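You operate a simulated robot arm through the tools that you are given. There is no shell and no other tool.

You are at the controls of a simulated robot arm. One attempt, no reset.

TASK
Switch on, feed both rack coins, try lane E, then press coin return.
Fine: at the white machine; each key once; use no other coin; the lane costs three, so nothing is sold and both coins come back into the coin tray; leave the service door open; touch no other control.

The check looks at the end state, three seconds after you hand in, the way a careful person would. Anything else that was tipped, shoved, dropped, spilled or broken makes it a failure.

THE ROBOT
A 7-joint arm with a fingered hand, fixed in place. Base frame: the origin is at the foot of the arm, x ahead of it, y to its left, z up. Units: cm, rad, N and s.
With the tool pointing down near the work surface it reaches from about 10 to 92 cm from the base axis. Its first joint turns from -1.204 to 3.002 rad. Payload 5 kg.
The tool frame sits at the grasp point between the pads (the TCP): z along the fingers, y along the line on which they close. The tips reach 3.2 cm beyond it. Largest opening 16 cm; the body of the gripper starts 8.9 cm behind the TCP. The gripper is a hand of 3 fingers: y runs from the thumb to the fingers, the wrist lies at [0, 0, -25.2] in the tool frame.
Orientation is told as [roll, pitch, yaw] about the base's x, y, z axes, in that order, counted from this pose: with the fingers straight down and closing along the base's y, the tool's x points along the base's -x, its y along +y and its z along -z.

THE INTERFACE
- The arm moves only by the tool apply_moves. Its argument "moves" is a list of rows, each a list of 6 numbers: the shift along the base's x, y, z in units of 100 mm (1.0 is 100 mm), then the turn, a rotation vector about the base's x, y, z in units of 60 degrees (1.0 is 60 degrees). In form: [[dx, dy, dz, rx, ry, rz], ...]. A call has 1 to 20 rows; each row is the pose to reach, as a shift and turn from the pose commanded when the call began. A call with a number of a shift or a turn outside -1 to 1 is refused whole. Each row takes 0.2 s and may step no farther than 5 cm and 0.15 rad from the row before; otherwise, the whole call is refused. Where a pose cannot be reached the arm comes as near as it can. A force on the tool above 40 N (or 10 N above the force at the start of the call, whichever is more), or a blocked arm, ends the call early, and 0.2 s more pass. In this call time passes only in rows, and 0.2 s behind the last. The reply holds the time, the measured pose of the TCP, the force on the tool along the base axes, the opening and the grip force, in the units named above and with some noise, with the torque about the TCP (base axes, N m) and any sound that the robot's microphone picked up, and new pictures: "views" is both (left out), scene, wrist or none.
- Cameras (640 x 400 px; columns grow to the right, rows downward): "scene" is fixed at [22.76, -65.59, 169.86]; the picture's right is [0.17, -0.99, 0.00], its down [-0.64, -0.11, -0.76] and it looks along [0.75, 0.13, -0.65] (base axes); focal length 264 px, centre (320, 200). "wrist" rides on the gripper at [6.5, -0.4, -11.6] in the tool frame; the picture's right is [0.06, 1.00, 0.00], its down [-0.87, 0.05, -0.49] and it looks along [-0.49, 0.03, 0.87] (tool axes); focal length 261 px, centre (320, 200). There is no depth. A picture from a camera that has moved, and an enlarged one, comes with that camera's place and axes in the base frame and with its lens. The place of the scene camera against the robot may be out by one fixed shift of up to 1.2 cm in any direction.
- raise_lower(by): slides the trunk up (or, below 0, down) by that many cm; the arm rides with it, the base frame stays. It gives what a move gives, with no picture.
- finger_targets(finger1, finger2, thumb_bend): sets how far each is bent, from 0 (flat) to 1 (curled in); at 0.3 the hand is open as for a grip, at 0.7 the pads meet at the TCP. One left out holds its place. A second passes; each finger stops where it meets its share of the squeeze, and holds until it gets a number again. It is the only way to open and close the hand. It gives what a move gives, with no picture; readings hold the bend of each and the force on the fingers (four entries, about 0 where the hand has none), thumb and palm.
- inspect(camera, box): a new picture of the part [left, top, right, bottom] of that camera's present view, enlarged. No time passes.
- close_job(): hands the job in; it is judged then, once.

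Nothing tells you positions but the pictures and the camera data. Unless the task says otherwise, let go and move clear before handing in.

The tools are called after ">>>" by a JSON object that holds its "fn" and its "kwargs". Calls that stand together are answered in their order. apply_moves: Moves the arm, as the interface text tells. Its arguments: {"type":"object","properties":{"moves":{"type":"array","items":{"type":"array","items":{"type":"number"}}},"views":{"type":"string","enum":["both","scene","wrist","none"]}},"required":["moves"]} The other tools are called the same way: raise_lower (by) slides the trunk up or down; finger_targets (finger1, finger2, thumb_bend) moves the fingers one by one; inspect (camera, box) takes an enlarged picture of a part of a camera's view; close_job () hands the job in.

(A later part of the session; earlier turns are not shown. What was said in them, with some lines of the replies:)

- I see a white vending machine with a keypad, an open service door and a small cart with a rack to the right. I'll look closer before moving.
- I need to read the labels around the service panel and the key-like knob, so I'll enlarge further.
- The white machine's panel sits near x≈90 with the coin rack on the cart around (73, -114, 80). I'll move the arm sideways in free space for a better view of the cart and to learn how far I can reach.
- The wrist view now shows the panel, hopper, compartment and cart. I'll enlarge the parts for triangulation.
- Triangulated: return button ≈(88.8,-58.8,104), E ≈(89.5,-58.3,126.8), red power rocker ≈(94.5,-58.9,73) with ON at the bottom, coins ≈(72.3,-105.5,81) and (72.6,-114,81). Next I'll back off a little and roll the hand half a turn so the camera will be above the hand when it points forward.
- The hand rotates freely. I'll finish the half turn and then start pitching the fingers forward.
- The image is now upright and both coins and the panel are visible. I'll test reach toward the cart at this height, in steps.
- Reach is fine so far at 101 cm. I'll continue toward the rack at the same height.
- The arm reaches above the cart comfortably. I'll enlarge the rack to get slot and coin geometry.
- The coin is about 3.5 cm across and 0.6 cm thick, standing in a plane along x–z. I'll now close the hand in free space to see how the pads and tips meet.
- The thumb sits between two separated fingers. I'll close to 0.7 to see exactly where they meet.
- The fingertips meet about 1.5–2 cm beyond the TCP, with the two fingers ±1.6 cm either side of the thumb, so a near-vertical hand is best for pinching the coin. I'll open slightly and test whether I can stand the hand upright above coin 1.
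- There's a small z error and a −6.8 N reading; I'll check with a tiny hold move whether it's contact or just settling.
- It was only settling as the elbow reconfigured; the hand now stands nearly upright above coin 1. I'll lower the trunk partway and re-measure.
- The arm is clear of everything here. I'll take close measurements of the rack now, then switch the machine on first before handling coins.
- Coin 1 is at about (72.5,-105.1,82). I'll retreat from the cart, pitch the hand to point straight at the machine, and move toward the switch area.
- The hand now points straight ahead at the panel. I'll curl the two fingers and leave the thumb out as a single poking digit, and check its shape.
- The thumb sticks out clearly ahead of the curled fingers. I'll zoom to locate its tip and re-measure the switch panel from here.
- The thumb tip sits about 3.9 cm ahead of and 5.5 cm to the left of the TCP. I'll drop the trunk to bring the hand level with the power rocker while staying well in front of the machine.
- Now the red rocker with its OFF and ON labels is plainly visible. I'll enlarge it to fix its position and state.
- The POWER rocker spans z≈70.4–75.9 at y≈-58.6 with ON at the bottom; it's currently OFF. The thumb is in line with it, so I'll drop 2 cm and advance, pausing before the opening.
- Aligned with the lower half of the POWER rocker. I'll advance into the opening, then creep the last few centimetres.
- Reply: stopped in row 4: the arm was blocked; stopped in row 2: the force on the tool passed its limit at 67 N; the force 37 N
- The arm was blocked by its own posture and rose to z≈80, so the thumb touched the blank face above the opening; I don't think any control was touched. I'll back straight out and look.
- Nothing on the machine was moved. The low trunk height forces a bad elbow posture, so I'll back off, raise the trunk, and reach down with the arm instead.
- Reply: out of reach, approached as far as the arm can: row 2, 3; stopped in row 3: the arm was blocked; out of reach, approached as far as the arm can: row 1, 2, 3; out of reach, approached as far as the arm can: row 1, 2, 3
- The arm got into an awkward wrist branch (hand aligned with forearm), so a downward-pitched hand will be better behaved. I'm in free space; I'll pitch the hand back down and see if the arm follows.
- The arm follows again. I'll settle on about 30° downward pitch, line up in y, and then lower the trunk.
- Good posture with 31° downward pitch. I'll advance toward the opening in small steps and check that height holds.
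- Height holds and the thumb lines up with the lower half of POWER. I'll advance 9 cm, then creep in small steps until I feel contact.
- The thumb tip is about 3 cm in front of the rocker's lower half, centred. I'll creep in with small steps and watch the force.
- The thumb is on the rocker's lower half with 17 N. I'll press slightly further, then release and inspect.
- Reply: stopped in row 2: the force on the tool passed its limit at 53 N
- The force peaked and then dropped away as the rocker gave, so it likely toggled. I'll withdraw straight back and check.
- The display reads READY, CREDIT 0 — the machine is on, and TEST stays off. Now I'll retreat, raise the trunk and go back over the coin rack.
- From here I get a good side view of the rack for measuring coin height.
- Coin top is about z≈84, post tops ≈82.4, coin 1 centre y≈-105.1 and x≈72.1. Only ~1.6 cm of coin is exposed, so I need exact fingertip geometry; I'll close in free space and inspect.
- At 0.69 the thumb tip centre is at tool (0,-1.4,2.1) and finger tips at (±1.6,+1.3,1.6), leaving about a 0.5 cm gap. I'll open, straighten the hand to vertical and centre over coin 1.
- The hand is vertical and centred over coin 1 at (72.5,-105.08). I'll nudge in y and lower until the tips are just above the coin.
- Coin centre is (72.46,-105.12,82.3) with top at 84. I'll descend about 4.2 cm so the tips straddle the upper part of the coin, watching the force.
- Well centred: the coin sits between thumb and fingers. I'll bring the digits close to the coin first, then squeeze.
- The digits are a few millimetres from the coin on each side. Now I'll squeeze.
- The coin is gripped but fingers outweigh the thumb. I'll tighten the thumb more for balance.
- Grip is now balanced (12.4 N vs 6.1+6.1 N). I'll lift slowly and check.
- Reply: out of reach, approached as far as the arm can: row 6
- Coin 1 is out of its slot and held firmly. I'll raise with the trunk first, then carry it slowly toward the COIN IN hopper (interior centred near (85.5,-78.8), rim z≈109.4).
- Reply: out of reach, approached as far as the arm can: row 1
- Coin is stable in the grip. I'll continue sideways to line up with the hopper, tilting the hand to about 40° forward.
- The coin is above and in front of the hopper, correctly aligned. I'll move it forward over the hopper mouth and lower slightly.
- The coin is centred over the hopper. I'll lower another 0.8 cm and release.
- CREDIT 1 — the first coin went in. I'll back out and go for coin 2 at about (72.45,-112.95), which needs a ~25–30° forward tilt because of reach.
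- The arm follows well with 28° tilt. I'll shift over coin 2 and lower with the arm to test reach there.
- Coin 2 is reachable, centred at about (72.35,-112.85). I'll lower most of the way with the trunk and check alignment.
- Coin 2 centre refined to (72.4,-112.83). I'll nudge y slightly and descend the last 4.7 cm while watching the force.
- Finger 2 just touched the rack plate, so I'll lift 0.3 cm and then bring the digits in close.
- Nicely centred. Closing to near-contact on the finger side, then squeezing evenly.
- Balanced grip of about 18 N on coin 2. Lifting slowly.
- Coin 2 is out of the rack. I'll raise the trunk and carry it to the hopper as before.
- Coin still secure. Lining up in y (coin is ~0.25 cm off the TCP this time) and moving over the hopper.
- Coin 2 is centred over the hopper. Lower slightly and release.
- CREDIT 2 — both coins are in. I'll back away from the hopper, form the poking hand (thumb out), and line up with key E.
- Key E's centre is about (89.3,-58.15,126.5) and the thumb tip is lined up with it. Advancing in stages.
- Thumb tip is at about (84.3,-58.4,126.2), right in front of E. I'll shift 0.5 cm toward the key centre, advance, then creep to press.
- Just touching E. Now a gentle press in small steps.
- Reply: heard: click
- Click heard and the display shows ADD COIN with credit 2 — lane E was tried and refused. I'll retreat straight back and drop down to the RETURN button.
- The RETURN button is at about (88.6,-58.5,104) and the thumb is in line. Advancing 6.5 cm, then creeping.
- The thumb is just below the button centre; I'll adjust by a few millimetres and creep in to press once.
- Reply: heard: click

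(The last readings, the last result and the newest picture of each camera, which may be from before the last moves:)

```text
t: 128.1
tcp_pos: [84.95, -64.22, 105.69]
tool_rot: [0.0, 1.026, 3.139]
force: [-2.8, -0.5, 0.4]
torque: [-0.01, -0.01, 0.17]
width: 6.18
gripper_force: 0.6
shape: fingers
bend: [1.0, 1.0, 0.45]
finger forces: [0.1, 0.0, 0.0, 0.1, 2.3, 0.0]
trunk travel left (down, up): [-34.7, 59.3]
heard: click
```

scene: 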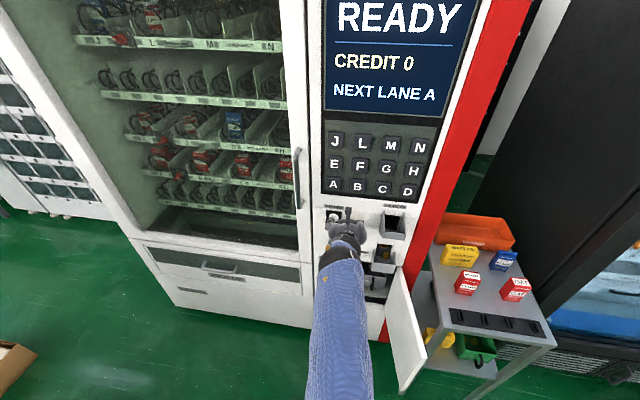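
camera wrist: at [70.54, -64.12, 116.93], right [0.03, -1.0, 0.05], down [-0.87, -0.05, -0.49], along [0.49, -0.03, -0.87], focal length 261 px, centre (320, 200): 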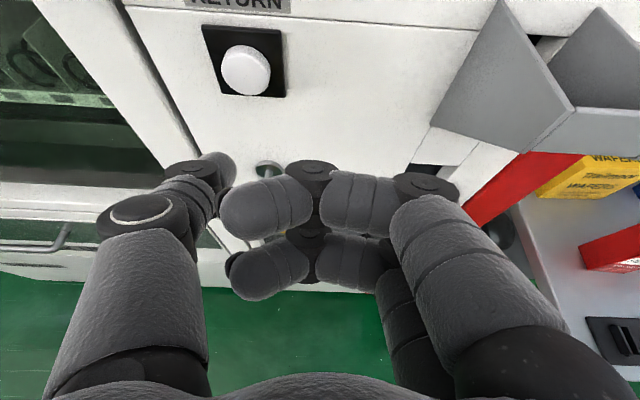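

Click heard, CREDIT 0, and coins are showing in the tray. I'll back straight off, move clear, and verify.

>>> {"fn": "apply_moves", "kwargs": {"moves": [[-0.1, 0, 0, 0, 0, 0], [-0.35, 0, 0, 0, 0, 0], [-0.6, 0, 0, 0, 0, 0], [-0.85, 0, 0, 0, 0, 0], [-1.0, 0, 0, 0, 0, 0]], "views": "none"}}

>>> {"fn": "apply_moves", "kwargs": {"moves": [[-0.3, 0, 0, 0, 0, 0], [-0.6, 0, 0, 0, 0, 0], [-1.0, 0, 0, 0, 0, 0]], "views": "none"}}

>>> {"fn": "apply_moves", "kwargs": {"moves": [[-0.3, 0, 0.2, 0, 0, 0], [-0.6, 0, 0.4, 0, 0, 0], [-0.8, 0, 0.4, 0, 0, 0]], "views": "both"}}

>>> {"fn": "inspect", "kwargs": {"camera": "scene", "box": [310, 190, 430, 300]}}

>>> {"fn": "inspect", "kwargs": {"camera": "scene", "box": [400, 200, 570, 380]}}

```text
t: 129.3
tcp_pos: [74.9, -64.22, 105.68]
tool_rot: [-0.001, 1.028, 3.139]
force: [1.4, -0.1, -0.4]
torque: [0.04, -0.01, 0.0]
width: 6.13
gripper_force: 0.0
shape: fingers
bend: [1.0, 1.0, 0.45]
finger forces: [0.0, 0.0, 0.1, 0.1, 0.0, 0.1]
trunk travel left (down, up): [-34.7, 59.3]
```

```text
t: 130.1
tcp_pos: [65.01, -64.16, 105.83]
tool_rot: [0.002, 1.029, 3.141]
force: [-0.6, -0.3, -0.2]
torque: [0.03, 0.01, -0.01]
width: 6.17
gripper_force: 0.1
shape: fingers
bend: [1.0, 1.0, 0.45]
finger forces: [0.1, 0.0, 0.1, 0.0, 0.0, 0.0]
trunk travel left (down, up): [-34.7, 59.3]
```

```text
t: 130.9
tcp_pos: [56.95, -64.21, 109.77]
tool_rot: [0.002, 1.027, 3.137]
force: [-0.4, -0.2, 0.6]
torque: [-0.02, 0.02, -0.01]
width: 6.16
gripper_force: 0.0
shape: fingers
bend: [1.0, 1.0, 0.45]
finger forces: [0.0, 0.0, 0.0, 0.0, 0.1, 0.0]
trunk travel left (down, up): [-34.7, 59.3]
camera wrist: at [50.41, -63.93, 121.33], right [0.03, -1.0, 0.05], down [-0.87, -0.05, -0.49], along [0.49, -0.03, -0.87], focal length 261 px, centre (320, 200)
```

scene: 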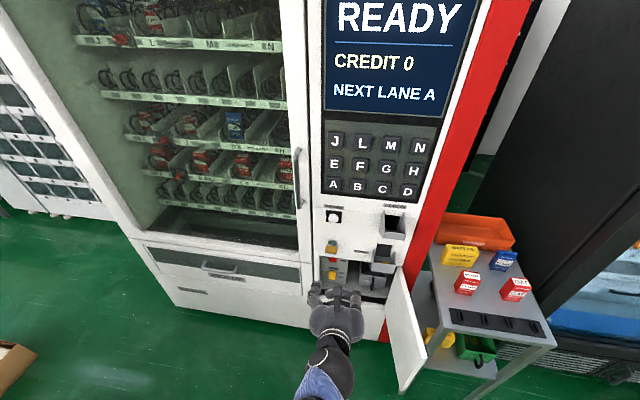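
wrist: 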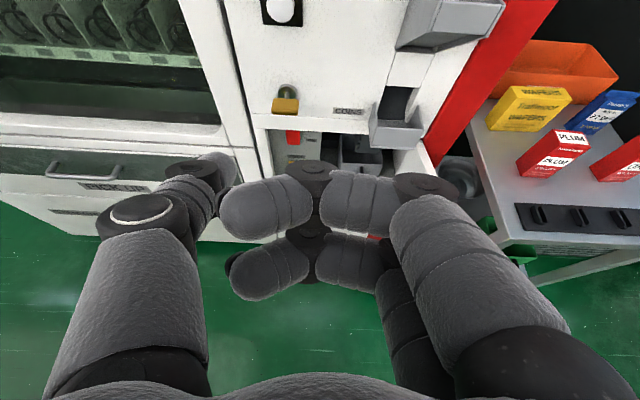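

```text
3.64 times, centred on (370, 245) of scene
camera zoom: at [22.76, -65.59, 169.86], right [0.17, -0.99, 0.0], down [-0.64, -0.11, -0.76], along [0.75, 0.13, -0.65], focal length 961 px, centre (138, 36)
```

zoom: 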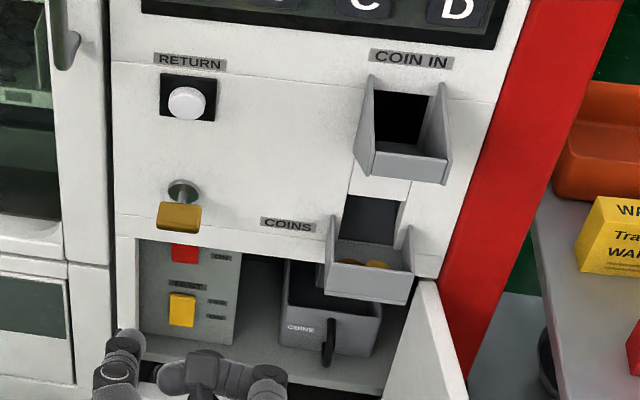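

```text
2.22 times, centred on (485, 290) of scene
camera zoom: at [22.76, -65.59, 169.86], right [0.17, -0.99, 0.0], down [-0.64, -0.11, -0.76], along [0.75, 0.13, -0.65], focal length 587 px, centre (-47, 0)
```

zoom: 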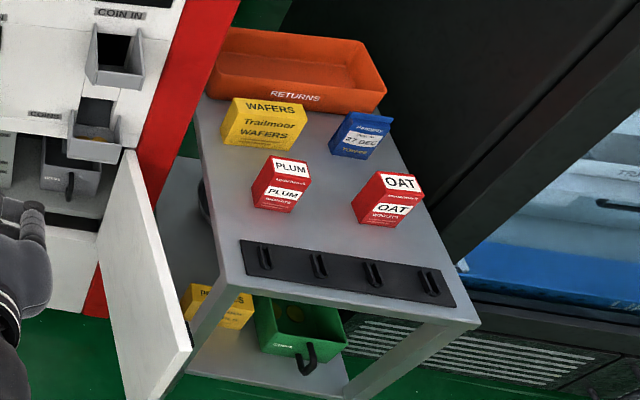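

The door is still open and everything on the cart is in place. Let me check that both coins are in the tray.

>>> {"fn": "inspect", "kwargs": {"camera": "scene", "box": [365, 235, 420, 285]}}

>>> {"fn": "inspect", "kwargs": {"camera": "wrist", "box": [350, 70, 440, 170]}}

>>> {"fn": "raise_lower", "kwargs": {"by": 12}}

>>> {"fn": "apply_moves", "kwargs": {"moves": [[0, -0.3, 0, 0, 0, 0], [0, -0.6, 0, 0, 0, 0]], "views": "both"}}

```text
8.00 times, centred on (392, 260) of scene
camera zoom: at [22.76, -65.59, 169.86], right [0.17, -0.99, 0.0], down [-0.64, -0.11, -0.76], along [0.75, 0.13, -0.65], focal length 2113 px, centre (-260, -280)
```

zoom: 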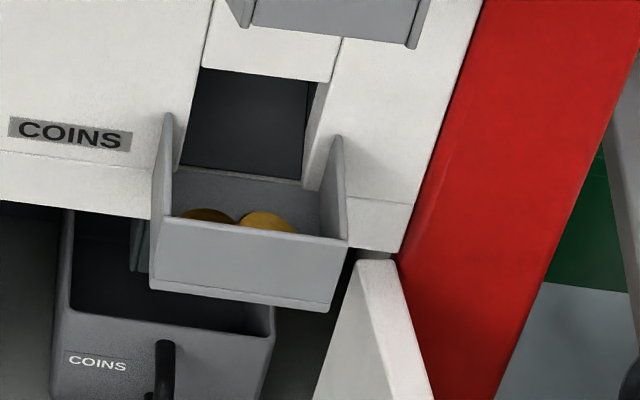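

```text
4.00 times, centred on (395, 120) of wrist
camera zoom: at [50.41, -63.93, 121.33], right [0.03, -1.0, 0.05], down [-0.87, -0.05, -0.49], along [0.49, -0.03, -0.87], focal length 1043 px, centre (20, 520)
```

zoom: 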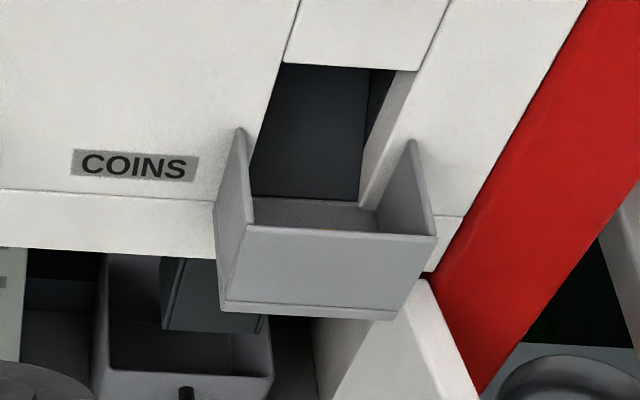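

```text
t: 132.4
tcp_pos: [57.04, -64.3, 121.77]
tool_rot: [-0.001, 1.027, 3.138]
force: [-0.1, -0.6, 0.3]
torque: [-0.01, -0.01, 0.0]
width: 6.17
gripper_force: 0.1
shape: fingers
bend: [1.0, 1.0, 0.45]
finger forces: [0.0, 0.0, 0.1, 0.0, 0.0, 0.0]
trunk travel left (down, up): [-46.7, 47.3]
```

```text
t: 133.0
tcp_pos: [56.98, -70.34, 121.73]
tool_rot: [0.001, 1.027, 3.138]
force: [0.2, 0.7, 0.0]
torque: [-0.01, -0.02, -0.02]
width: 6.15
gripper_force: 0.1
shape: fingers
bend: [1.0, 1.0, 0.45]
finger forces: [0.1, 0.0, 0.0, 0.0, 0.0, 0.0]
trunk travel left (down, up): [-46.7, 47.3]
camera wrist: at [50.4, -70.01, 133.29], right [0.03, -1.0, 0.05], down [-0.87, -0.05, -0.49], along [0.49, -0.03, -0.87], focal length 261 px, centre (320, 200)
```

scene: 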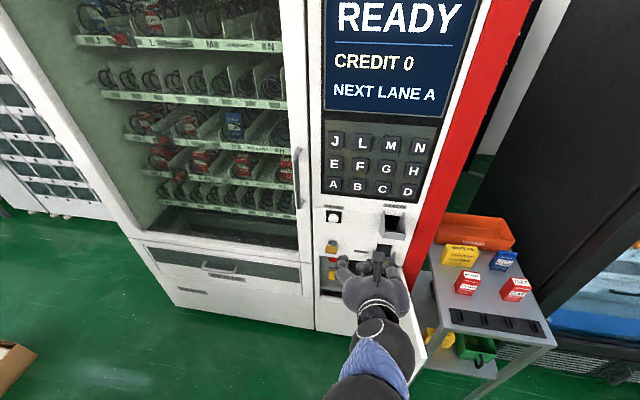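
wrist: 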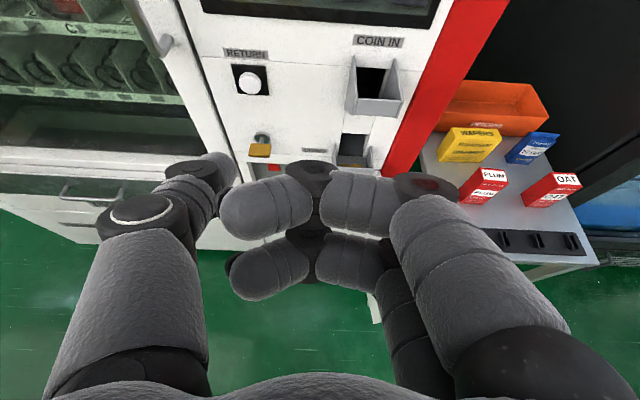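

Two coins are lying in the coin tray, display READY with credit 0, door still open, nothing else moved. I'll back the arm well clear and hand in.

>>> {"fn": "apply_moves", "kwargs": {"moves": [[-0.3, 0.2, 0.2, 0, 0, 0], [-0.6, 0.5, 0.4, 0, 0, 0], [-1.0, 0.9, 0.6, 0, 0, 0]], "views": "both"}}

>>> {"fn": "inspect", "kwargs": {"camera": "scene", "box": [300, 180, 560, 400]}}

```text
refused: row 3 steps farther than a row can; nothing moved
```

```text
1.82 times, centred on (430, 290) of scene
camera zoom: at [22.76, -65.59, 169.86], right [0.17, -0.99, 0.0], down [-0.64, -0.11, -0.76], along [0.75, 0.13, -0.65], focal length 480 px, centre (120, 36)
```

zoom: 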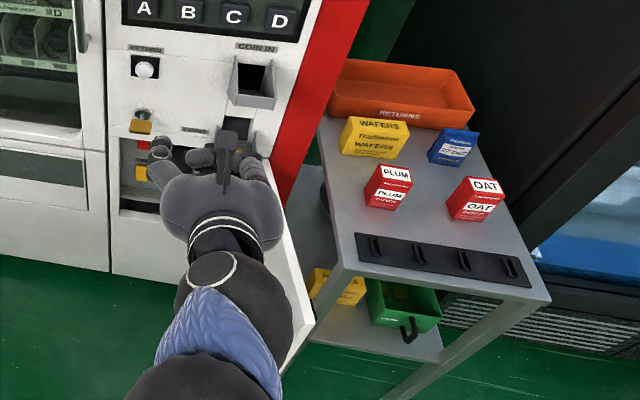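

The last retreat had too large a step; I'll repeat it with smaller rows and then check the scene.

>>> {"fn": "apply_moves", "kwargs": {"moves": [[-0.25, 0.2, 0.15, 0, 0, 0], [-0.5, 0.4, 0.3, 0, 0, 0], [-0.75, 0.6, 0.4, 0, 0, 0], [-1.0, 0.8, 0.5, 0, 0, 0]], "views": "both"}}

>>> {"fn": "inspect", "kwargs": {"camera": "scene", "box": [310, 190, 430, 300]}}

```text
t: 134.0
tcp_pos: [46.98, -62.13, 126.74]
tool_rot: [0.0, 1.029, 3.139]
force: [-0.2, 0.3, 0.8]
torque: [0.0, -0.02, 0.0]
width: 6.15
gripper_force: 0.1
shape: fingers
bend: [1.0, 1.0, 0.45]
finger forces: [0.1, 0.0, 0.0, 0.0, 0.0, 0.1]
trunk travel left (down, up): [-46.7, 47.3]
camera wrist: at [40.41, -61.85, 138.3], right [0.03, -1.0, 0.05], down [-0.87, -0.05, -0.49], along [0.49, -0.03, -0.87], focal length 261 px, centre (320, 200)
```

scene: 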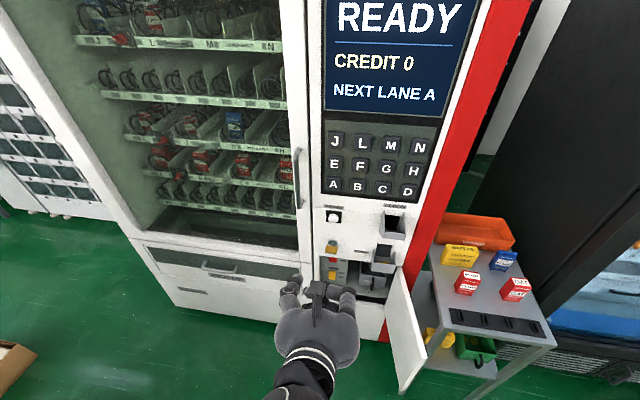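
wrist: 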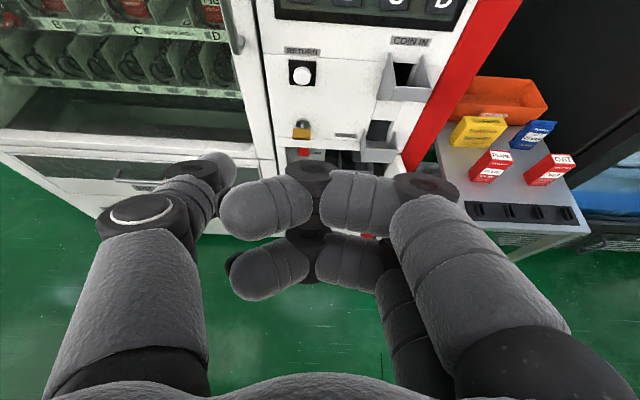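

```text
3.64 times, centred on (370, 245) of scene
camera zoom: at [22.76, -65.59, 169.86], right [0.17, -0.99, 0.0], down [-0.64, -0.11, -0.76], along [0.75, 0.13, -0.65], focal length 961 px, centre (138, 36)
```

zoom: 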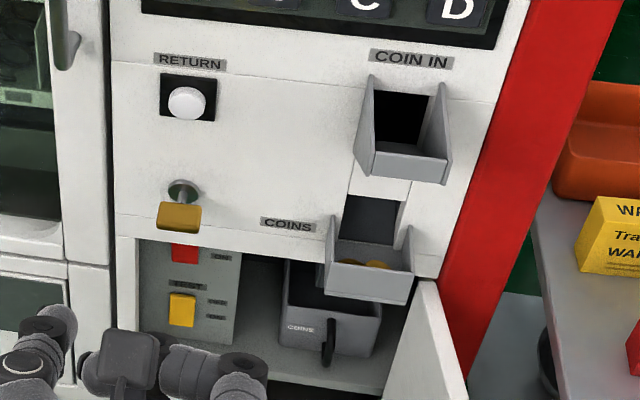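

The machine is on and READY with credit 0, both coins are in the coin tray, the service door is open, and the arm is clear with nothing disturbed. Handing in.

>>> {"fn": "close_job", "kwargs": {}}

```text
The job is handed in.
```

The job is done and handed in. At the last look, before the check, the display showed READY with CREDIT 0 and both rack coins lay in the coin tray.

- **Power:** I pressed the lower half of the POWER rocker and the display lit up. TEST and the gold key were not touched.
- **Coins:** Both rack coins went into COIN IN. The display went to CREDIT 1, then CREDIT 2.
- **Lane E:** One press of E gave a click and ADD COIN, with the credit still at 2 and nothing sold.
- **Coin return:** One press of RETURN gave a click, and the credit dropped to 0.

The service door is still open and the items on the cart are where they were. The arm is clear of the machine and the hand is empty.

There were two unplanned contacts:

- **Machine panel:** On my first try for the power switch the arm got stuck. The thumb pushed on the blank panel above the service opening, at up to 67 N. It hit no control, and the pictures afterwards showed nothing moved.
- **Coin rack:** A finger pressed the rack plate at about 10 N while picking up the second coin. I lifted off, and the rack did not shift.
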